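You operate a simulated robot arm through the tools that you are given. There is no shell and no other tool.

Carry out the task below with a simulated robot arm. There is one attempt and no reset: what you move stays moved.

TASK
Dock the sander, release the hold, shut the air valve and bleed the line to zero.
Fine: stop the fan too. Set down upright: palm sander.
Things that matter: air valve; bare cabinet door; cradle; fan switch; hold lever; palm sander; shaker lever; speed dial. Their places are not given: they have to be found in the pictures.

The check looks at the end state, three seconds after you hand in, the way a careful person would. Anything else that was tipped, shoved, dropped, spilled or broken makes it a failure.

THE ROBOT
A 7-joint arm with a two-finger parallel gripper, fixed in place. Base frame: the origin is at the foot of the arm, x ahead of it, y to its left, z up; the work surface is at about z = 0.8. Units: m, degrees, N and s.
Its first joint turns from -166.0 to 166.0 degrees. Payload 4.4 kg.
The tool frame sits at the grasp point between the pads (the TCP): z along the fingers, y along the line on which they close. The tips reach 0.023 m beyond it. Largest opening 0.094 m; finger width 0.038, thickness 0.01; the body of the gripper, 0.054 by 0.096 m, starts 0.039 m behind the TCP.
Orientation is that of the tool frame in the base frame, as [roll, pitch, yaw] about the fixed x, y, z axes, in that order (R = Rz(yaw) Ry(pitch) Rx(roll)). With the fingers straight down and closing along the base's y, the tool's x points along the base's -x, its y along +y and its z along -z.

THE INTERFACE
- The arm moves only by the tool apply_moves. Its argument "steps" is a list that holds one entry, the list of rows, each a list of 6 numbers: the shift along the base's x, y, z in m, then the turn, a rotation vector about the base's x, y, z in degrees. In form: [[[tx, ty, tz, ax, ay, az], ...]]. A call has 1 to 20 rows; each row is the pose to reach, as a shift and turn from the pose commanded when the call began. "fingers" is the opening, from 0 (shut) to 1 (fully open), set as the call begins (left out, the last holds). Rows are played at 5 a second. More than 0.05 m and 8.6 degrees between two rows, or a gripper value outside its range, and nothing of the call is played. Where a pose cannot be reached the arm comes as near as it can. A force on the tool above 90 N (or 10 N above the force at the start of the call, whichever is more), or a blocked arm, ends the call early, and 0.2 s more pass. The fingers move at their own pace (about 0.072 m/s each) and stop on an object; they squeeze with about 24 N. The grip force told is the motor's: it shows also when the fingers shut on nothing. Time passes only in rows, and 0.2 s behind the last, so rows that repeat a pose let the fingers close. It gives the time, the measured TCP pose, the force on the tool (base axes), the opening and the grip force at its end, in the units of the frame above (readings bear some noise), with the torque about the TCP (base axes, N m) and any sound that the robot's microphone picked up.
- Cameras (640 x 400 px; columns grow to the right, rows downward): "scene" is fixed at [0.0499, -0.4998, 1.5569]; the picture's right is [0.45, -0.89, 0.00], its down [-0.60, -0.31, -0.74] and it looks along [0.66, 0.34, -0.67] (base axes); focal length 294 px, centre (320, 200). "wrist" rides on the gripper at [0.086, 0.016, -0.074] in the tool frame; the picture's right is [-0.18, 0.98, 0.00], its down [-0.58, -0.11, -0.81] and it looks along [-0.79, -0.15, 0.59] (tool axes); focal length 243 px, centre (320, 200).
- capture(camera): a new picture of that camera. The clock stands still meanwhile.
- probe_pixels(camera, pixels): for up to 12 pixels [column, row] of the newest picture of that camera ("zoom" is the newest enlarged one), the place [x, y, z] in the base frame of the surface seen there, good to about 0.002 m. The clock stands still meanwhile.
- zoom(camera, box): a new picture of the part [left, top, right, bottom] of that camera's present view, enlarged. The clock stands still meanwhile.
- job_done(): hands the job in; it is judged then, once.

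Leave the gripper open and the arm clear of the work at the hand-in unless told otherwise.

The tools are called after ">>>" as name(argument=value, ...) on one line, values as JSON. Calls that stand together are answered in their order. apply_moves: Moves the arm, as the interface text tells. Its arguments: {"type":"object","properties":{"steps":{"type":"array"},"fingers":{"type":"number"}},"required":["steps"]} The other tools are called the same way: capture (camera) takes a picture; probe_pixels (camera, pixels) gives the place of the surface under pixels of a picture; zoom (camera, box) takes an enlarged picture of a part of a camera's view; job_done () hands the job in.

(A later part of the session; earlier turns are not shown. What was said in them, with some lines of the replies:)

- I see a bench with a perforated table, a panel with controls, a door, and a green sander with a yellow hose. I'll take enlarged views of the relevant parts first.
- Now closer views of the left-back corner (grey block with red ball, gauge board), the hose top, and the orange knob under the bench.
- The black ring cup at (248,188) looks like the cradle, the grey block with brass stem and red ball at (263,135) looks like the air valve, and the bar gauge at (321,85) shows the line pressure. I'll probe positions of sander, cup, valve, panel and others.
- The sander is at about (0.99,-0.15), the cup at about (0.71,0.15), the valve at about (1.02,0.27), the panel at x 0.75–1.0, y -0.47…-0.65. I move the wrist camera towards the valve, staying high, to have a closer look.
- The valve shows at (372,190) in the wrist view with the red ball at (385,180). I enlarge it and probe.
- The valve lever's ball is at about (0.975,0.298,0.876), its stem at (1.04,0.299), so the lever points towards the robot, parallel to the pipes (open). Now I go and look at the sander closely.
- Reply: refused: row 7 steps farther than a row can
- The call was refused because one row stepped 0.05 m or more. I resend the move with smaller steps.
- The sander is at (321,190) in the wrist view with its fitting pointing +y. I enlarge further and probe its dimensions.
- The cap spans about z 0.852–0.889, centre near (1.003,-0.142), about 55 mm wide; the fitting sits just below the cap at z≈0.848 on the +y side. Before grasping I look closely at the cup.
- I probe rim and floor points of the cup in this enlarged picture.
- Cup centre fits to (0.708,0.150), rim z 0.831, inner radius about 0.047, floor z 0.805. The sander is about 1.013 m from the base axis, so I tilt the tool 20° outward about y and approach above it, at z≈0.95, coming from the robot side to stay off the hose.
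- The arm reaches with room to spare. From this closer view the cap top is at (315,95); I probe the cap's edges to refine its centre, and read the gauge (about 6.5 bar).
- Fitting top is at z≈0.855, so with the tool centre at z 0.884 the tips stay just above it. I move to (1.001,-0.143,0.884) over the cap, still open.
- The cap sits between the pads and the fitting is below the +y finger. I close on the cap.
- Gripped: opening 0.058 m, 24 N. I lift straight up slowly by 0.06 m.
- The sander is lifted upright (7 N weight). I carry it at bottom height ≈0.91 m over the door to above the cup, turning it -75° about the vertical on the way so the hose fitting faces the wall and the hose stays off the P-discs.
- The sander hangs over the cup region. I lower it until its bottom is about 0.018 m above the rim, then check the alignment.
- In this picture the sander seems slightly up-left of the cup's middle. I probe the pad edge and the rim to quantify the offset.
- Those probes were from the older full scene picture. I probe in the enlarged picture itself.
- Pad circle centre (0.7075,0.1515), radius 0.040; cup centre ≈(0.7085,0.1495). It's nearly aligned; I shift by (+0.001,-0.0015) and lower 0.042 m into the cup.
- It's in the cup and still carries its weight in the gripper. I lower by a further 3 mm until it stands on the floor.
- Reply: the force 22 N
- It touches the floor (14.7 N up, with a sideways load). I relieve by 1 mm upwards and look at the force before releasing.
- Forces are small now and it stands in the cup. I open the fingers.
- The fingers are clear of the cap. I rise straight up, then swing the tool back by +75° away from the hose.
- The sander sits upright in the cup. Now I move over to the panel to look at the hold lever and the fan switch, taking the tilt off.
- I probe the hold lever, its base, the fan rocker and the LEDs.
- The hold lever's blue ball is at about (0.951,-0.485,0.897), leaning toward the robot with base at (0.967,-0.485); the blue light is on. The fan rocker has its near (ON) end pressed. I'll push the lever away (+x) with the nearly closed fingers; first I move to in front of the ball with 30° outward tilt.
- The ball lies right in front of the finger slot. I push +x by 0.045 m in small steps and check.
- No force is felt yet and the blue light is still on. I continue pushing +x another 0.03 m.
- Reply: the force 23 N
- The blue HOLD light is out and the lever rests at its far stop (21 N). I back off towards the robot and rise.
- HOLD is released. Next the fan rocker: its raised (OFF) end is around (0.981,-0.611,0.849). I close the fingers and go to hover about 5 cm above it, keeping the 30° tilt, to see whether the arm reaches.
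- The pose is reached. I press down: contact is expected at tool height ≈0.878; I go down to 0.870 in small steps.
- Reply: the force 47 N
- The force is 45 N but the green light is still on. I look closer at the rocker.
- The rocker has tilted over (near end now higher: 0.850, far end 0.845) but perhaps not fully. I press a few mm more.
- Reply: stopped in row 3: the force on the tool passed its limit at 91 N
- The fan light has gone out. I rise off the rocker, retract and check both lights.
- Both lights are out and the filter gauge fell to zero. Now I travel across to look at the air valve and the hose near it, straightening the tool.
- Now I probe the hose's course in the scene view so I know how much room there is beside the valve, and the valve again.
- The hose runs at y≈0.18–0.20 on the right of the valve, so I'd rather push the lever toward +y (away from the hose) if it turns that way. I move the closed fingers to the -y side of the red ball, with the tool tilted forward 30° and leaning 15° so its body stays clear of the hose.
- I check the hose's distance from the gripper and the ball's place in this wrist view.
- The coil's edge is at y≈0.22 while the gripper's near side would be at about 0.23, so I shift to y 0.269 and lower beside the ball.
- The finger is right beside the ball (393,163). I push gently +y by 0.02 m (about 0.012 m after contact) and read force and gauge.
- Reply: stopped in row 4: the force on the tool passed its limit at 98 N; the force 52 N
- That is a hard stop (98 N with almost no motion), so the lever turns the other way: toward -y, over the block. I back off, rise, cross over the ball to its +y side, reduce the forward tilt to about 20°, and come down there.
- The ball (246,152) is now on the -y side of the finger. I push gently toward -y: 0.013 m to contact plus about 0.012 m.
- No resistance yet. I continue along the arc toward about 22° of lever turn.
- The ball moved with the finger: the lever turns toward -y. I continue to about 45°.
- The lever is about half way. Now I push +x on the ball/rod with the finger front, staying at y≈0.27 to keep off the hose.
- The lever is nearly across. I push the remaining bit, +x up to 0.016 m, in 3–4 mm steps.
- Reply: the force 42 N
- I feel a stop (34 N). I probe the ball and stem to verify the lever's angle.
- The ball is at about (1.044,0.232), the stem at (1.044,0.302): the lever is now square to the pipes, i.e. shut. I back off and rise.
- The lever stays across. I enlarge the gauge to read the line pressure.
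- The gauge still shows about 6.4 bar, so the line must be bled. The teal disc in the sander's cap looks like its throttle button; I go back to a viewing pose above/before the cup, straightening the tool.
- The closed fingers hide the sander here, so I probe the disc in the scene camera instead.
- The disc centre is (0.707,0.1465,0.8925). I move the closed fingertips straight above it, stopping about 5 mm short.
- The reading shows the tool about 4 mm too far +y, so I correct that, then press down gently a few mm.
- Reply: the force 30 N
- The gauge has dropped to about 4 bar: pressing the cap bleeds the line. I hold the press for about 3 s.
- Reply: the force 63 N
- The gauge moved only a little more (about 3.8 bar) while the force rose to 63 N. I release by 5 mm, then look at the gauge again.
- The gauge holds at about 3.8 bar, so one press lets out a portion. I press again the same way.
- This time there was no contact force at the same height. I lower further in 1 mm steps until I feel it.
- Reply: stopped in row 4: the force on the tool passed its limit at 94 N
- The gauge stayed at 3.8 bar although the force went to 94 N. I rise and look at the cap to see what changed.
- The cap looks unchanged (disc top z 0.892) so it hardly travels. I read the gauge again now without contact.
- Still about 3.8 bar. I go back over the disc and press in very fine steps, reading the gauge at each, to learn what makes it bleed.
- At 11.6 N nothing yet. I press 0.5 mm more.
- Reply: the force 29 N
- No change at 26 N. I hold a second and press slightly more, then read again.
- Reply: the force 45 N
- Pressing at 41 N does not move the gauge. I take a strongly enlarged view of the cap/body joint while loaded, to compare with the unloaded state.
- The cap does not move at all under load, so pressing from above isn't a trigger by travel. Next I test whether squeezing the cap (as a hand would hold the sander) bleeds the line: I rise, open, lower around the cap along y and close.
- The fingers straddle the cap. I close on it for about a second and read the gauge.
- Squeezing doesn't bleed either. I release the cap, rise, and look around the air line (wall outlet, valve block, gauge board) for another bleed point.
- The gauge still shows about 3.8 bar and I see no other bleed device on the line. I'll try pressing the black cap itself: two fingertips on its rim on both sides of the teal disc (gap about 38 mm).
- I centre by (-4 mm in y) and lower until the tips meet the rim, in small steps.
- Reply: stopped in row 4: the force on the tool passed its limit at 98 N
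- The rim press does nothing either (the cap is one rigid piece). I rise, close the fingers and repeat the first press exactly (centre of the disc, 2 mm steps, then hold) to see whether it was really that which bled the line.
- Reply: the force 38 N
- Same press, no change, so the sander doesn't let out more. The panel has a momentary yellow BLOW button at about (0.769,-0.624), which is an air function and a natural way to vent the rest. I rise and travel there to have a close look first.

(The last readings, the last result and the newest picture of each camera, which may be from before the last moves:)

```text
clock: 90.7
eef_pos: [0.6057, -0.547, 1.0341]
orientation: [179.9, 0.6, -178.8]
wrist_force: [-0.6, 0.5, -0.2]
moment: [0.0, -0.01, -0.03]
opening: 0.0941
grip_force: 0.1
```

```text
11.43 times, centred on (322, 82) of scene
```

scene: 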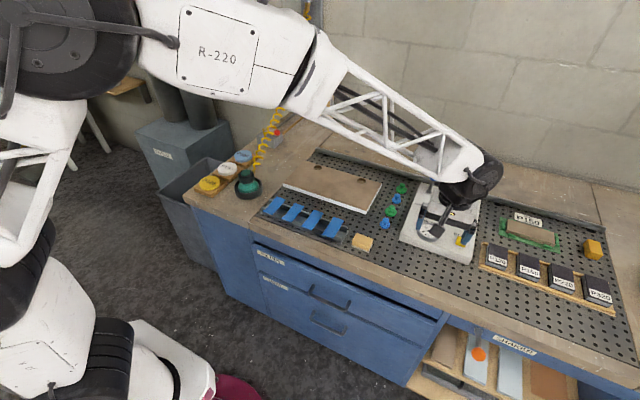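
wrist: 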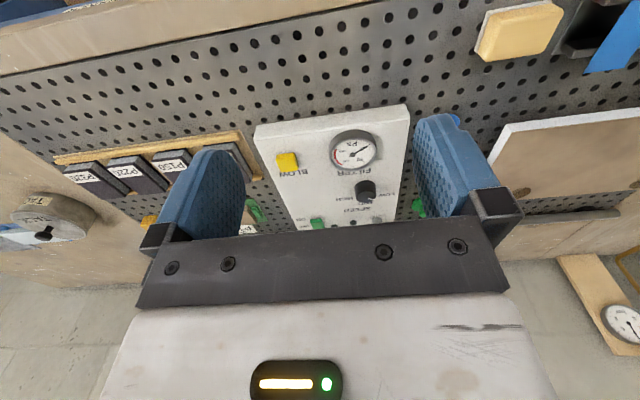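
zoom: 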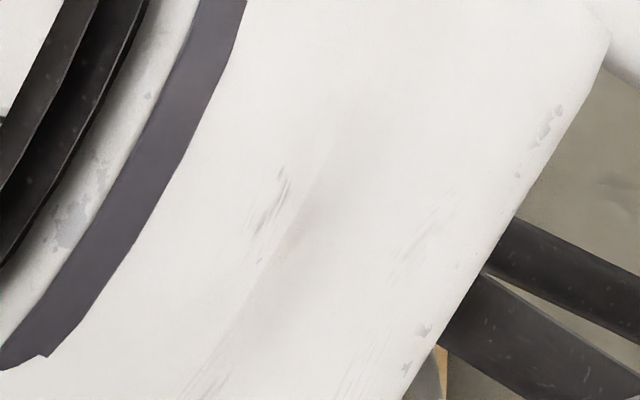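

The arm hides the gauge in the scene view, but the wrist camera shows it at the right edge (625,325). I enlarge that and the BLOW button at (288,162).

>>> zoom(camera="wrist", box=[560, 280, 640, 350])

>>> zoom(camera="wrist", box=[250, 100, 420, 230])

>>> probe_pixels(camera="zoom", pixels=[[95, 175], [130, 175], [150, 185], [120, 195], [110, 215], [150, 205], [100, 230], [190, 180]])

```text
5.71 times, centred on (600, 315) of wrist
```

zoom: 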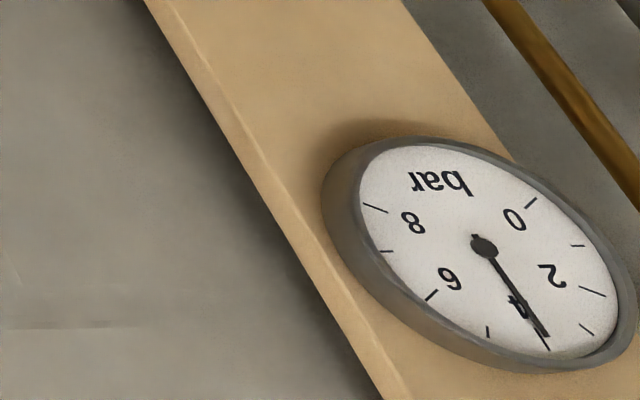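

```text
3.08 times, centred on (335, 165) of wrist
```

zoom: 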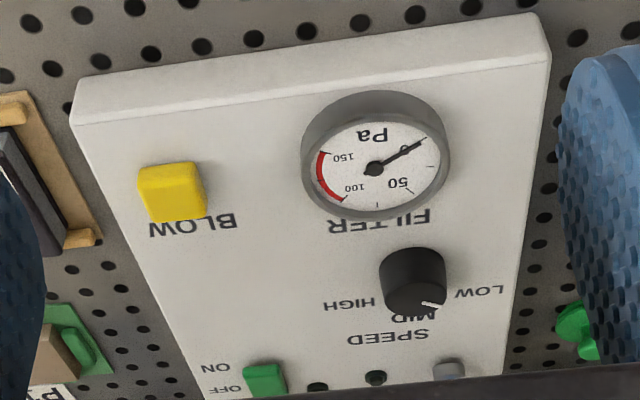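

```text
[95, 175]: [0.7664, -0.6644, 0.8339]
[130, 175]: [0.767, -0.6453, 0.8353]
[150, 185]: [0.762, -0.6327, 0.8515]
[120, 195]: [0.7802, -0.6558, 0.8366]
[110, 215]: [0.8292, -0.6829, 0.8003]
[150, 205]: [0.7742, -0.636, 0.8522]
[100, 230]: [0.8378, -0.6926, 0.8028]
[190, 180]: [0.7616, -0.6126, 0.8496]
```

The gauge still reads about 3.9 bar. The yellow button's top is at about (0.769,-0.624,0.851). I move the closed fingertips above it with 15° tilt.

>>> apply_moves(steps=[[[0.035, -0.015, -0.01, 0, -3, 0], [0.07, -0.03, -0.025, 0, -6, 0], [0.105, -0.045, -0.045, 0, -9, 0], [0.14, -0.06, -0.065, 0, -12, 0], [0.165, -0.072, -0.09, 0, -15, 0], [0.1745, -0.075, -0.115, 0, -15, 0], [0.1745, -0.075, -0.142, 0, -15, 0], [0.1745, -0.075, -0.142, 0, -15, 0]]], fingers=0)

>>> capture(camera="wrist")

>>> zoom(camera="scene", box=[420, 190, 500, 270])

>>> zoom(camera="scene", box=[305, 65, 340, 100])

```text
clock: 92.5
eef_pos: [0.7834, -0.6248, 0.8916]
orientation: [-179.8, 15.5, -178.8]
wrist_force: [-0.3, -0.4, 0.3]
moment: [-0.01, 0.01, 0.02]
opening: 0.0002
grip_force: 23.4
```

```text
taken
```

wrist: 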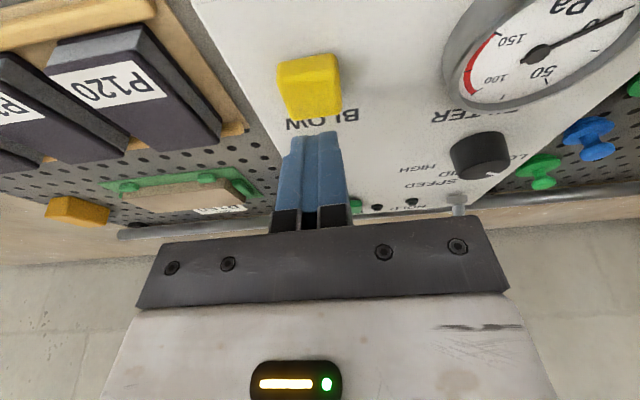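

```text
5.00 times, centred on (460, 230) of scene
```

zoom: 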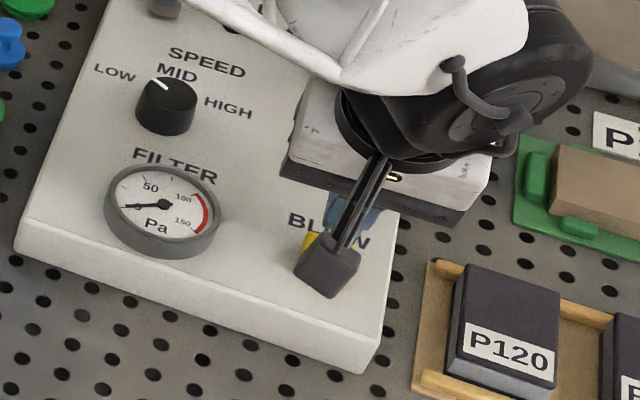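

```text
11.43 times, centred on (322, 82) of scene
```

zoom: 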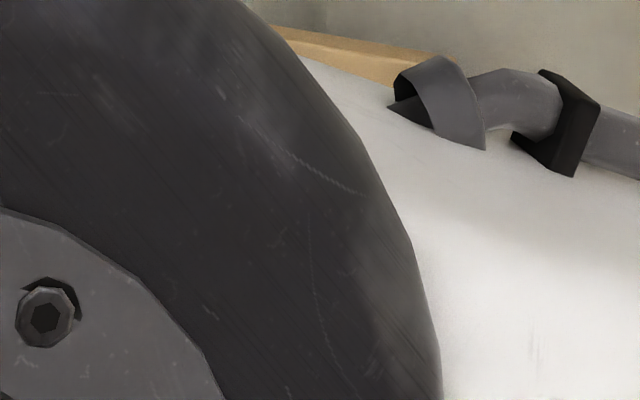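

I probe the button here to be sure the finger tip is above it.

>>> probe_pixels(camera="wrist", pixels=[[285, 70], [333, 65], [310, 70], [310, 85], [290, 100], [335, 95], [310, 105], [290, 115]])

```text
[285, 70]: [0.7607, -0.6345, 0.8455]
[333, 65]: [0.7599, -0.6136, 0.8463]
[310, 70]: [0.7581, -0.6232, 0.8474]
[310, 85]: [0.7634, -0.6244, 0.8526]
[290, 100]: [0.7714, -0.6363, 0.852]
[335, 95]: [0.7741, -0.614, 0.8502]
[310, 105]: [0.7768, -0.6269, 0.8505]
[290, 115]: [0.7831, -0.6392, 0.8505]
```

The button centre is (0.772,-0.6245), top 0.8515, right under the tip's lower edge. I press it gently.

>>> apply_moves(steps=[[[0, 0, -0.01, 0, 0, 0], [0, 0, -0.0135, 0, 0, 0], [0, 0, -0.0155, 0, 0, 0], [0, 0, -0.017, 0, 0, 0], [0, 0, -0.018, 0, 0, 0]]], fingers=0)

>>> capture(camera="wrist")

>>> capture(camera="scene")

```text
clock: 93.7
eef_pos: [0.7827, -0.6235, 0.8737]
orientation: [-179.9, 15.5, -178.7]
wrist_force: [-1.3, -0.7, 2.5]
moment: [0.0, 0.06, -0.02]
opening: 0.0
grip_force: 23.3
heard: click
```

```text
taken
```

wrist: 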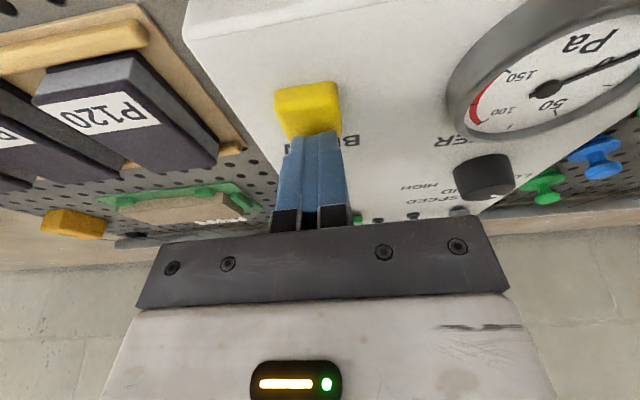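

```text
taken
```

scene: 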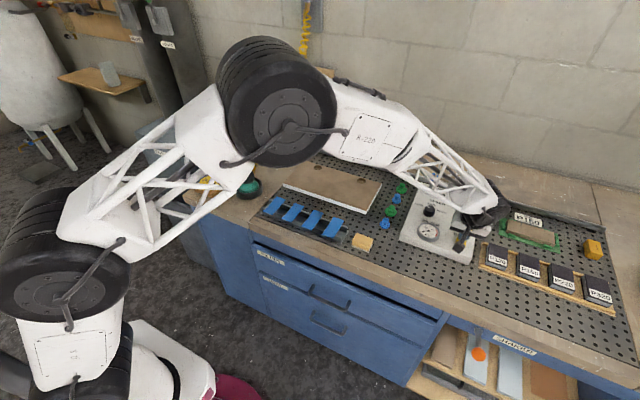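

A click was heard: the button works. I hold it about 2 s, listening, before looking at the gauge.

>>> apply_moves(steps=[[[0, 0, -0.001, 0, 0, 0], [0, 0, -0.001, 0, 0, 0], [0, 0, -0.001, 0, 0, 0], [0, 0, -0.001, 0, 0, 0], [0, 0, -0.001, 0, 0, 0], [0, 0, -0.001, 0, 0, 0], [0, 0, -0.001, 0, 0, 0], [0, 0, -0.001, 0, 0, 0], [0, 0, -0.001, 0, 0, 0], [0, 0, -0.001, 0, 0, 0]]], fingers=0)

>>> capture(camera="wrist")

```text
clock: 95.9
eef_pos: [0.7836, -0.6236, 0.8716]
orientation: [-179.7, 15.5, -178.8]
wrist_force: [0.3, 0.7, 2.0]
moment: [-0.02, 0.02, 0.01]
opening: 0.0
grip_force: 23.6
```

```text
taken
```

wrist: 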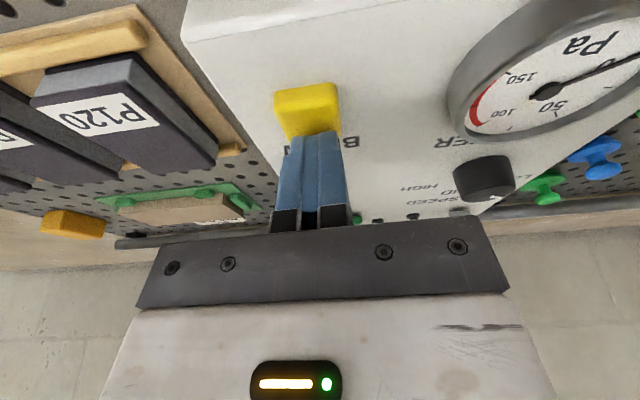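

I release the button, rise and go back to where the wrist camera sees the bar gauge.

>>> apply_moves(steps=[[[0, 0, 0.02, 0, 0, 0], [0, 0, 0.06, 0, 0, 0], [-0.03, 0.01, 0.09, 0, 3, 0], [-0.065, 0.025, 0.11, 0, 6, 0], [-0.1, 0.045, 0.13, 0, 9, 0], [-0.135, 0.065, 0.15, 0, 12, 0], [-0.17, 0.095, 0.16, 0, 15, 0], [-0.175, 0.125, 0.16, 0, 15, 0], [-0.175, 0.125, 0.16, 0, 15, 0]]], fingers=0)

>>> capture(camera="wrist")

>>> zoom(camera="wrist", box=[540, 260, 640, 350])

>>> zoom(camera="scene", box=[305, 65, 340, 100])

```text
clock: 97.9
eef_pos: [0.6059, -0.4957, 1.0329]
orientation: [179.8, 0.4, -178.8]
wrist_force: [0.8, 0.7, -0.4]
moment: [-0.01, 0.01, -0.01]
opening: 0.0001
grip_force: 24.0
```

```text
taken
```

wrist: 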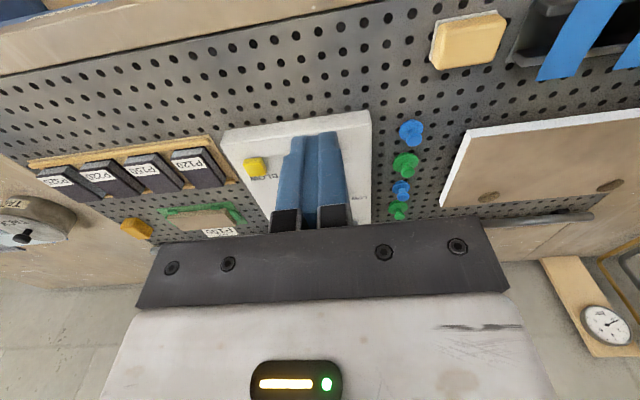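

```text
4.44 times, centred on (590, 305) of wrist
```

zoom: 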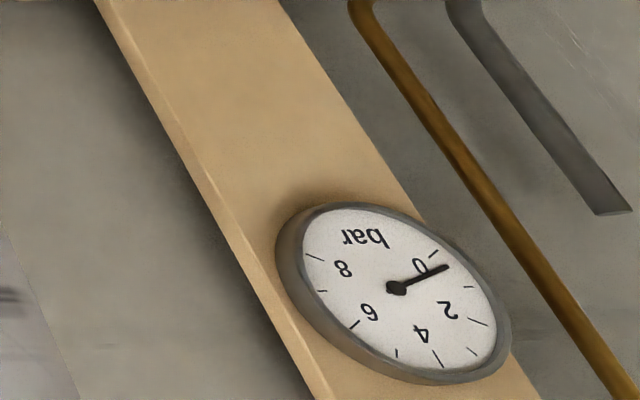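

```text
11.43 times, centred on (322, 82) of scene
```

zoom: 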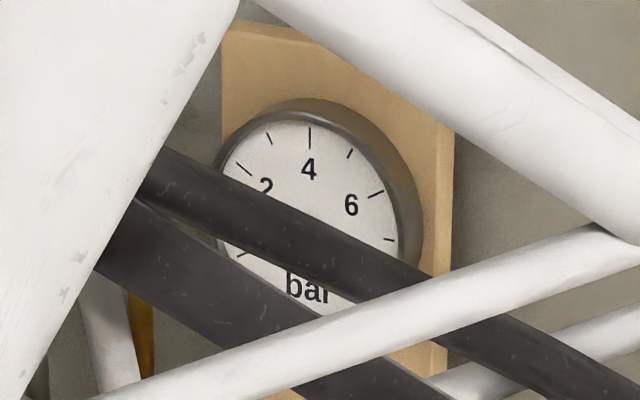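

BLOW vents the line: the gauge has fallen to about 0.4 bar. I go back and hold BLOW for a few seconds more to reach zero.

>>> apply_moves(steps=[[[0.005, -0.03, 0, 0, 0, 0], [0.04, -0.06, -0.01, 0, -3, 0], [0.075, -0.08, -0.03, 0, -6, 0], [0.11, -0.1, -0.05, 0, -9, 0], [0.145, -0.115, -0.07, 0, -12, 0], [0.175, -0.125, -0.1, 0, -15, 0], [0.175, -0.125, -0.14, 0, -15, 0], [0.175, -0.125, -0.155, 0, -15, 0], [0.175, -0.125, -0.16, 0, -15, 0], [0.175, -0.125, -0.16, 0, -15, 0], [0.175, -0.125, -0.16, 0, -15, 0], [0.175, -0.125, -0.16, 0, -15, 0], [0.175, -0.125, -0.16, 0, -15, 0], [0.175, -0.125, -0.16, 0, -15, 0], [0.175, -0.125, -0.16, 0, -15, 0], [0.175, -0.125, -0.16, 0, -15, 0], [0.175, -0.125, -0.16, 0, -15, 0], [0.175, -0.125, -0.16, 0, -15, 0], [0.175, -0.125, -0.16, 0, -15, 0], [0.175, -0.125, -0.16, 0, -15, 0]]], fingers=0)

>>> apply_moves(steps=[[[0, 0, 0, 0, 0, 0], [0, 0, 0, 0, 0, 0], [0, 0, 0, 0, 0, 0], [0, 0, 0, 0, 0, 0], [0, 0, 0, 0, 0, 0], [0, 0, 0, 0, 0, 0], [0, 0, 0, 0, 0, 0], [0, 0, 0, 0, 0, 0], [0, 0, 0.02, 0, 0, 0], [0, 0, 0.06, 0, 0, 0], [-0.03, 0.01, 0.09, 0, 3, 0], [-0.065, 0.025, 0.11, 0, 6, 0], [-0.1, 0.045, 0.13, 0, 9, 0], [-0.135, 0.065, 0.15, 0, 12, 0], [-0.17, 0.095, 0.16, 0, 15, 0], [-0.175, 0.125, 0.16, 0, 15, 0], [-0.175, 0.125, 0.16, 0, 15, 0]]], fingers=0)

>>> capture(camera="wrist")

>>> zoom(camera="wrist", box=[560, 280, 640, 350])

```text
clock: 102.1
eef_pos: [0.7825, -0.6221, 0.8723]
orientation: [-179.8, 15.5, -178.8]
wrist_force: [0.1, -0.9, 1.2]
moment: [-0.02, 0.02, -0.02]
opening: 0.0
grip_force: 23.7
heard: click
```

```text
clock: 105.7
eef_pos: [0.606, -0.4955, 1.0343]
orientation: [179.9, 0.4, -178.8]
wrist_force: [-0.8, -0.4, 0.4]
moment: [0.04, 0.0, 0.01]
opening: 0.0
grip_force: 24.3
```

```text
taken
```

wrist: 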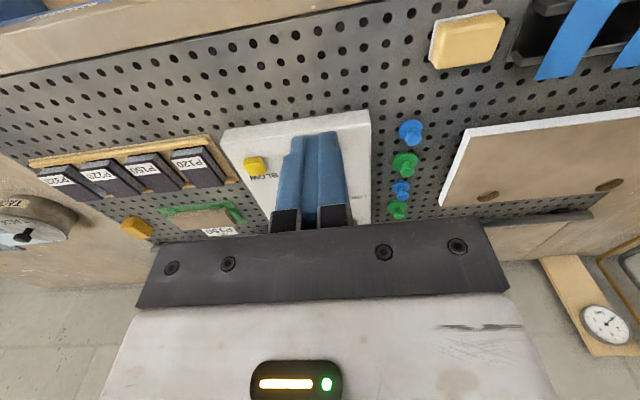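

```text
5.71 times, centred on (600, 315) of wrist
```

zoom: 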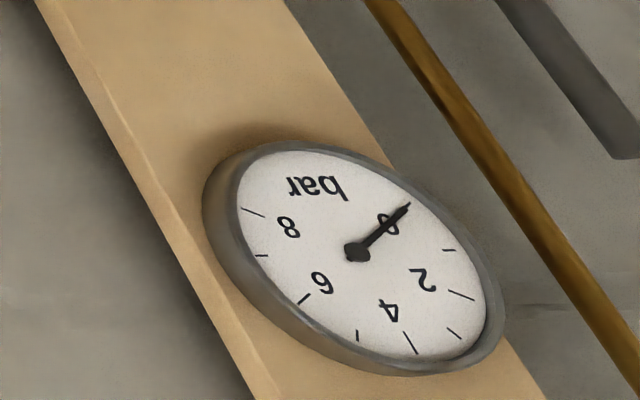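

The gauge now stands on 0. I open the gripper, retreat to a high, clear pose and check everything in the scene.

>>> apply_moves(steps=[[[-0.005, 0.02, 0.03, 0, 0, 0], [-0.01, 0.045, 0.06, 0, 0, 0], [-0.02, 0.08, 0.08, 0, 0, 0], [-0.03, 0.12, 0.1, 0, 0, 0], [-0.04, 0.16, 0.115, 0, 0, 0], [-0.05, 0.2, 0.13, 0, 0, 0], [-0.06, 0.24, 0.14, 0, 0, 0], [-0.07, 0.28, 0.15, 0, 0, 0], [-0.08, 0.32, 0.15, 0, 0, 0], [-0.09, 0.36, 0.15, 0, 0, 0], [-0.1, 0.4, 0.15, 0, 0, 0], [-0.1, 0.4, 0.15, 0, 0, 0], [-0.1, 0.4, 0.15, 0, 0, 0]]], fingers=1)

>>> capture(camera="scene")

>>> zoom(camera="scene", box=[305, 65, 340, 100])

>>> zoom(camera="scene", box=[390, 160, 500, 270])

>>> zoom(camera="scene", box=[190, 110, 310, 210])

```text
clock: 108.5
eef_pos: [0.5062, -0.0981, 1.1857]
orientation: [180.0, 0.5, -178.8]
wrist_force: [0.8, -0.3, -0.4]
moment: [-0.01, 0.04, 0.0]
opening: 0.0938
grip_force: 0.1
```

```text
taken
```

scene: 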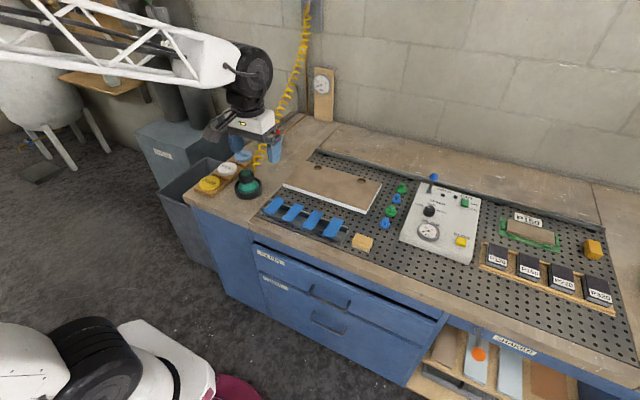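

```text
11.43 times, centred on (322, 82) of scene
```

zoom: 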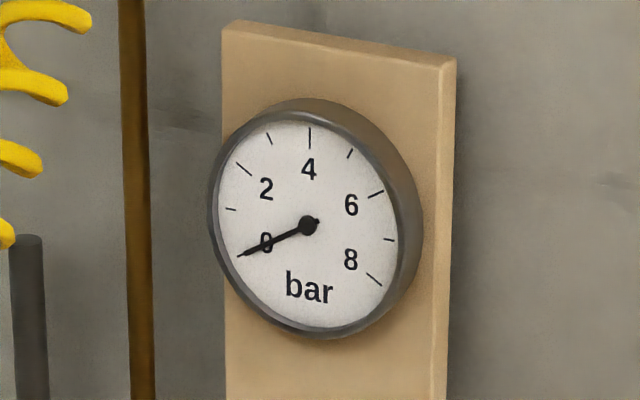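

```text
3.64 times, centred on (445, 215) of scene
```

zoom: 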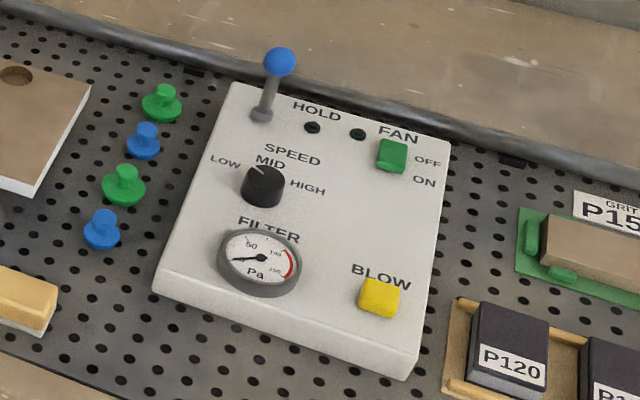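

```text
4.00 times, centred on (250, 160) of scene
```

zoom: 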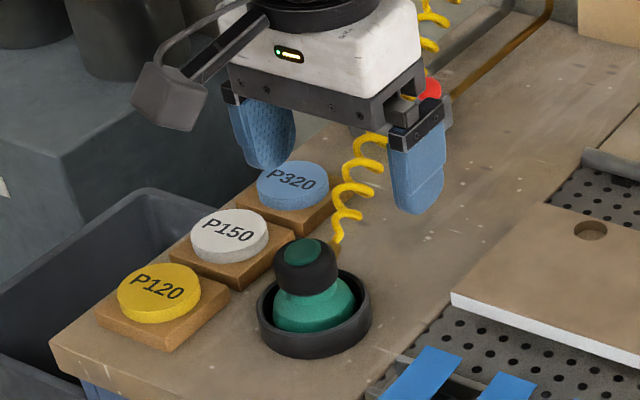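

Gauge at zero, HOLD and FAN lights out, rocker on OFF, valve lever across, sander upright in the cup. I wait two seconds and check once more that the pressure stays at zero and that the door, the valve and other items are unmoved.

>>> apply_moves(steps=[[[0, -0.02, 0.01, 0, 0, 0], [0, -0.05, 0.02, 0, 0, 0], [0, -0.09, 0.02, 0, 0, 0], [-0.01, -0.13, 0.02, 0, 0, 0], [-0.02, -0.15, 0.02, 0, 0, 0], [-0.02, -0.15, 0.02, 0, 0, 0], [-0.02, -0.15, 0.02, 0, 0, 0], [-0.02, -0.15, 0.02, 0, 0, 0], [-0.02, -0.15, 0.02, 0, 0, 0], [-0.02, -0.15, 0.02, 0, 0, 0]]], fingers=1)

>>> capture(camera="scene")

>>> zoom(camera="scene", box=[220, 60, 350, 210])

>>> zoom(camera="scene", box=[230, 140, 400, 280])

>>> zoom(camera="scene", box=[420, 180, 640, 400])

```text
clock: 110.7
eef_pos: [0.4872, -0.2466, 1.205]
orientation: [179.9, 0.6, -178.8]
wrist_force: [-0.9, 0.4, -0.8]
moment: [0.0, -0.01, 0.01]
opening: 0.0941
grip_force: 0.1
```

```text
taken
```

scene: 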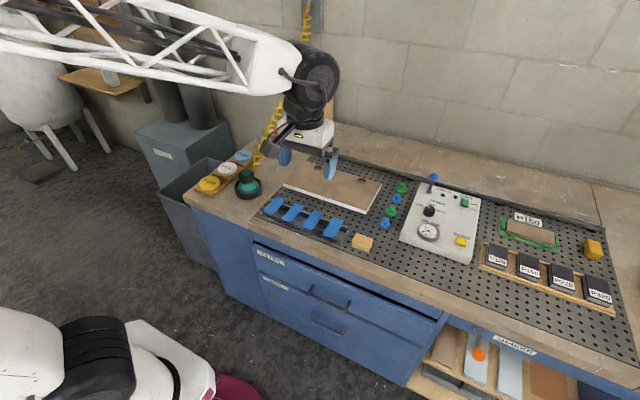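

```text
2.67 times, centred on (285, 135) of scene
```

zoom: 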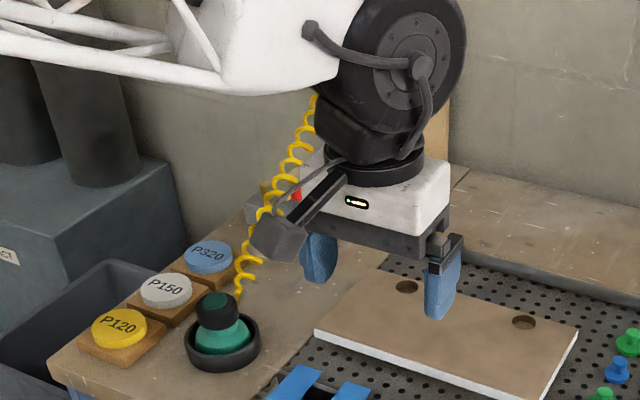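

```text
2.86 times, centred on (315, 210) of scene
```

zoom: 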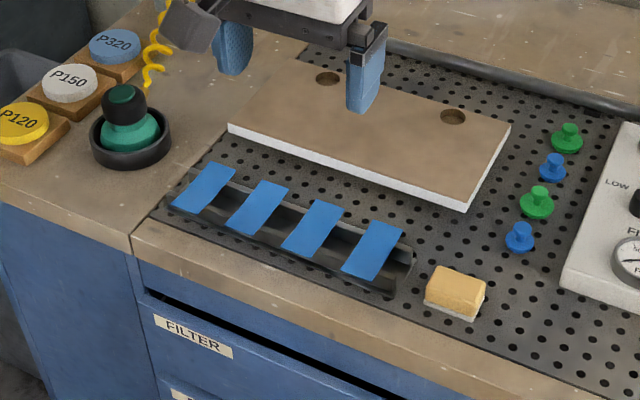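

```text
1.82 times, centred on (530, 290) of scene
```

zoom: 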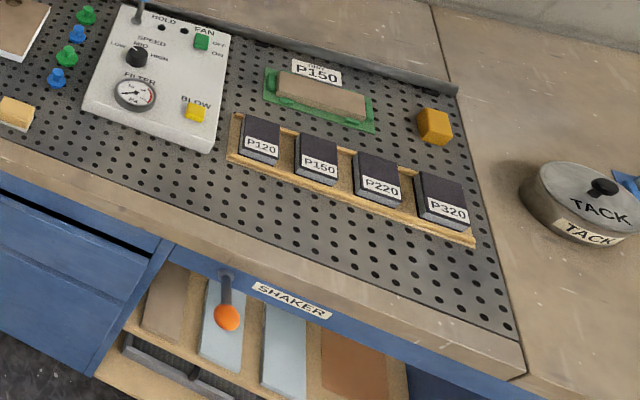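

Everything looks in place. The arm hides the gauge in the scene view, so I read it one last time through the wrist camera.

>>> capture(camera="wrist")

>>> zoom(camera="wrist", box=[380, 120, 560, 260])

```text
taken
```

wrist: 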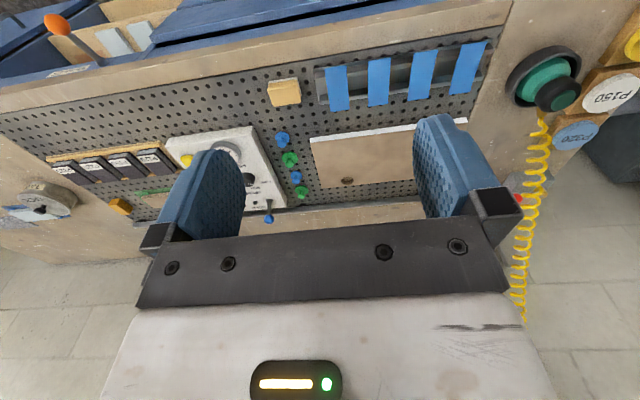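

```text
2.86 times, centred on (470, 190) of wrist
```

zoom: 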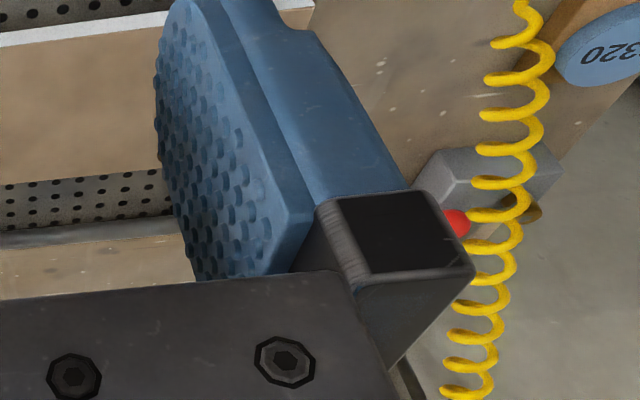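

The gauge isn't in this view; I go back to the previous clear pose, from which the scene camera sees it.

>>> apply_moves(steps=[[[0, 0.04, 0, 0, 0, 0], [0, 0.08, 0, 0, 0, 0], [0, 0.12, 0, 0, 0, 0], [0, 0.15, 0, 0, 0, 0], [0, 0.15, 0, 0, 0, 0]]], fingers=1)

>>> zoom(camera="scene", box=[305, 65, 340, 100])

>>> zoom(camera="scene", box=[220, 100, 340, 210])

```text
clock: 111.9
eef_pos: [0.4877, -0.0926, 1.2046]
orientation: [179.9, 0.6, -178.7]
wrist_force: [0.8, -0.4, 0.0]
moment: [0.01, 0.0, 0.0]
opening: 0.094
grip_force: 0.0
```

```text
11.43 times, centred on (322, 82) of scene
```

zoom: 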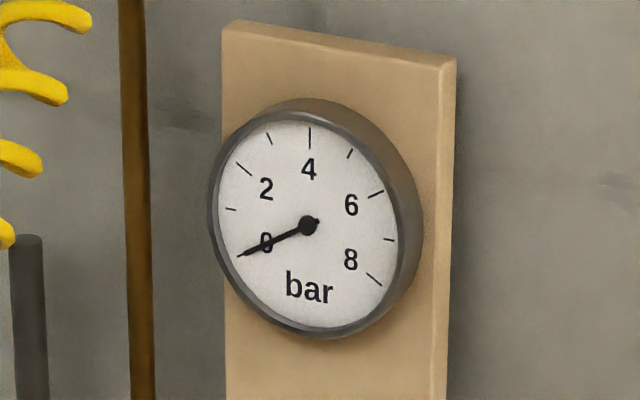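

```text
3.64 times, centred on (280, 155) of scene
```

zoom: 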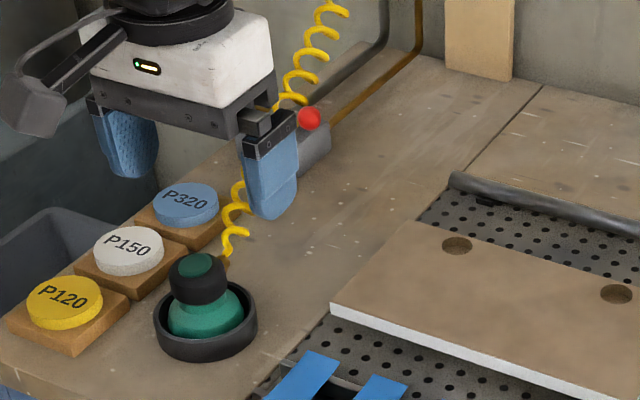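

The gauge stays on 0. The sander is upright in its cradle, the hold is released, the fan is off, the valve is shut and nothing else has moved. The gripper is open and the arm is clear, so I hand in.

>>> job_done()

```text
The job is handed in.
```

I finished the job and handed it in; I haven't seen the check's result. This is how I left things:

- **Sander:** it stands upright in the black cup, which I took to be the cradle. The hose fitting faces the wall, so the hose stays off the sanding discs.
- **Hold:** the lever is pushed back to its far stop and the blue light is out.
- **Fan:** the switch is on OFF, its light is out and the filter gauge dropped to zero.
- **Air valve:** the lever is turned square to the pipes, against its stop.
- **Line:** the bar gauge reads 0 and had not crept up about seven seconds after I let go of the button.

**Bleeding the line:** after I shut the valve, the gauge fell from about 6.4 to 3.8 bar around the time I first pressed down on the sander. Pressing harder and squeezing the cap did nothing more. Holding the yellow BLOW button vented the rest.

**High forces:** four pushes tripped the 90 N force limit:
- one on the fan switch;
- one on the valve lever, when I first tried it the wrong way;
- two on the docked sander (94 and 98 N).

I saw no damage or shift from any of them. In the pictures, the cabinet door and the other bench items look unmoved. I left the speed dial and shaker lever alone.
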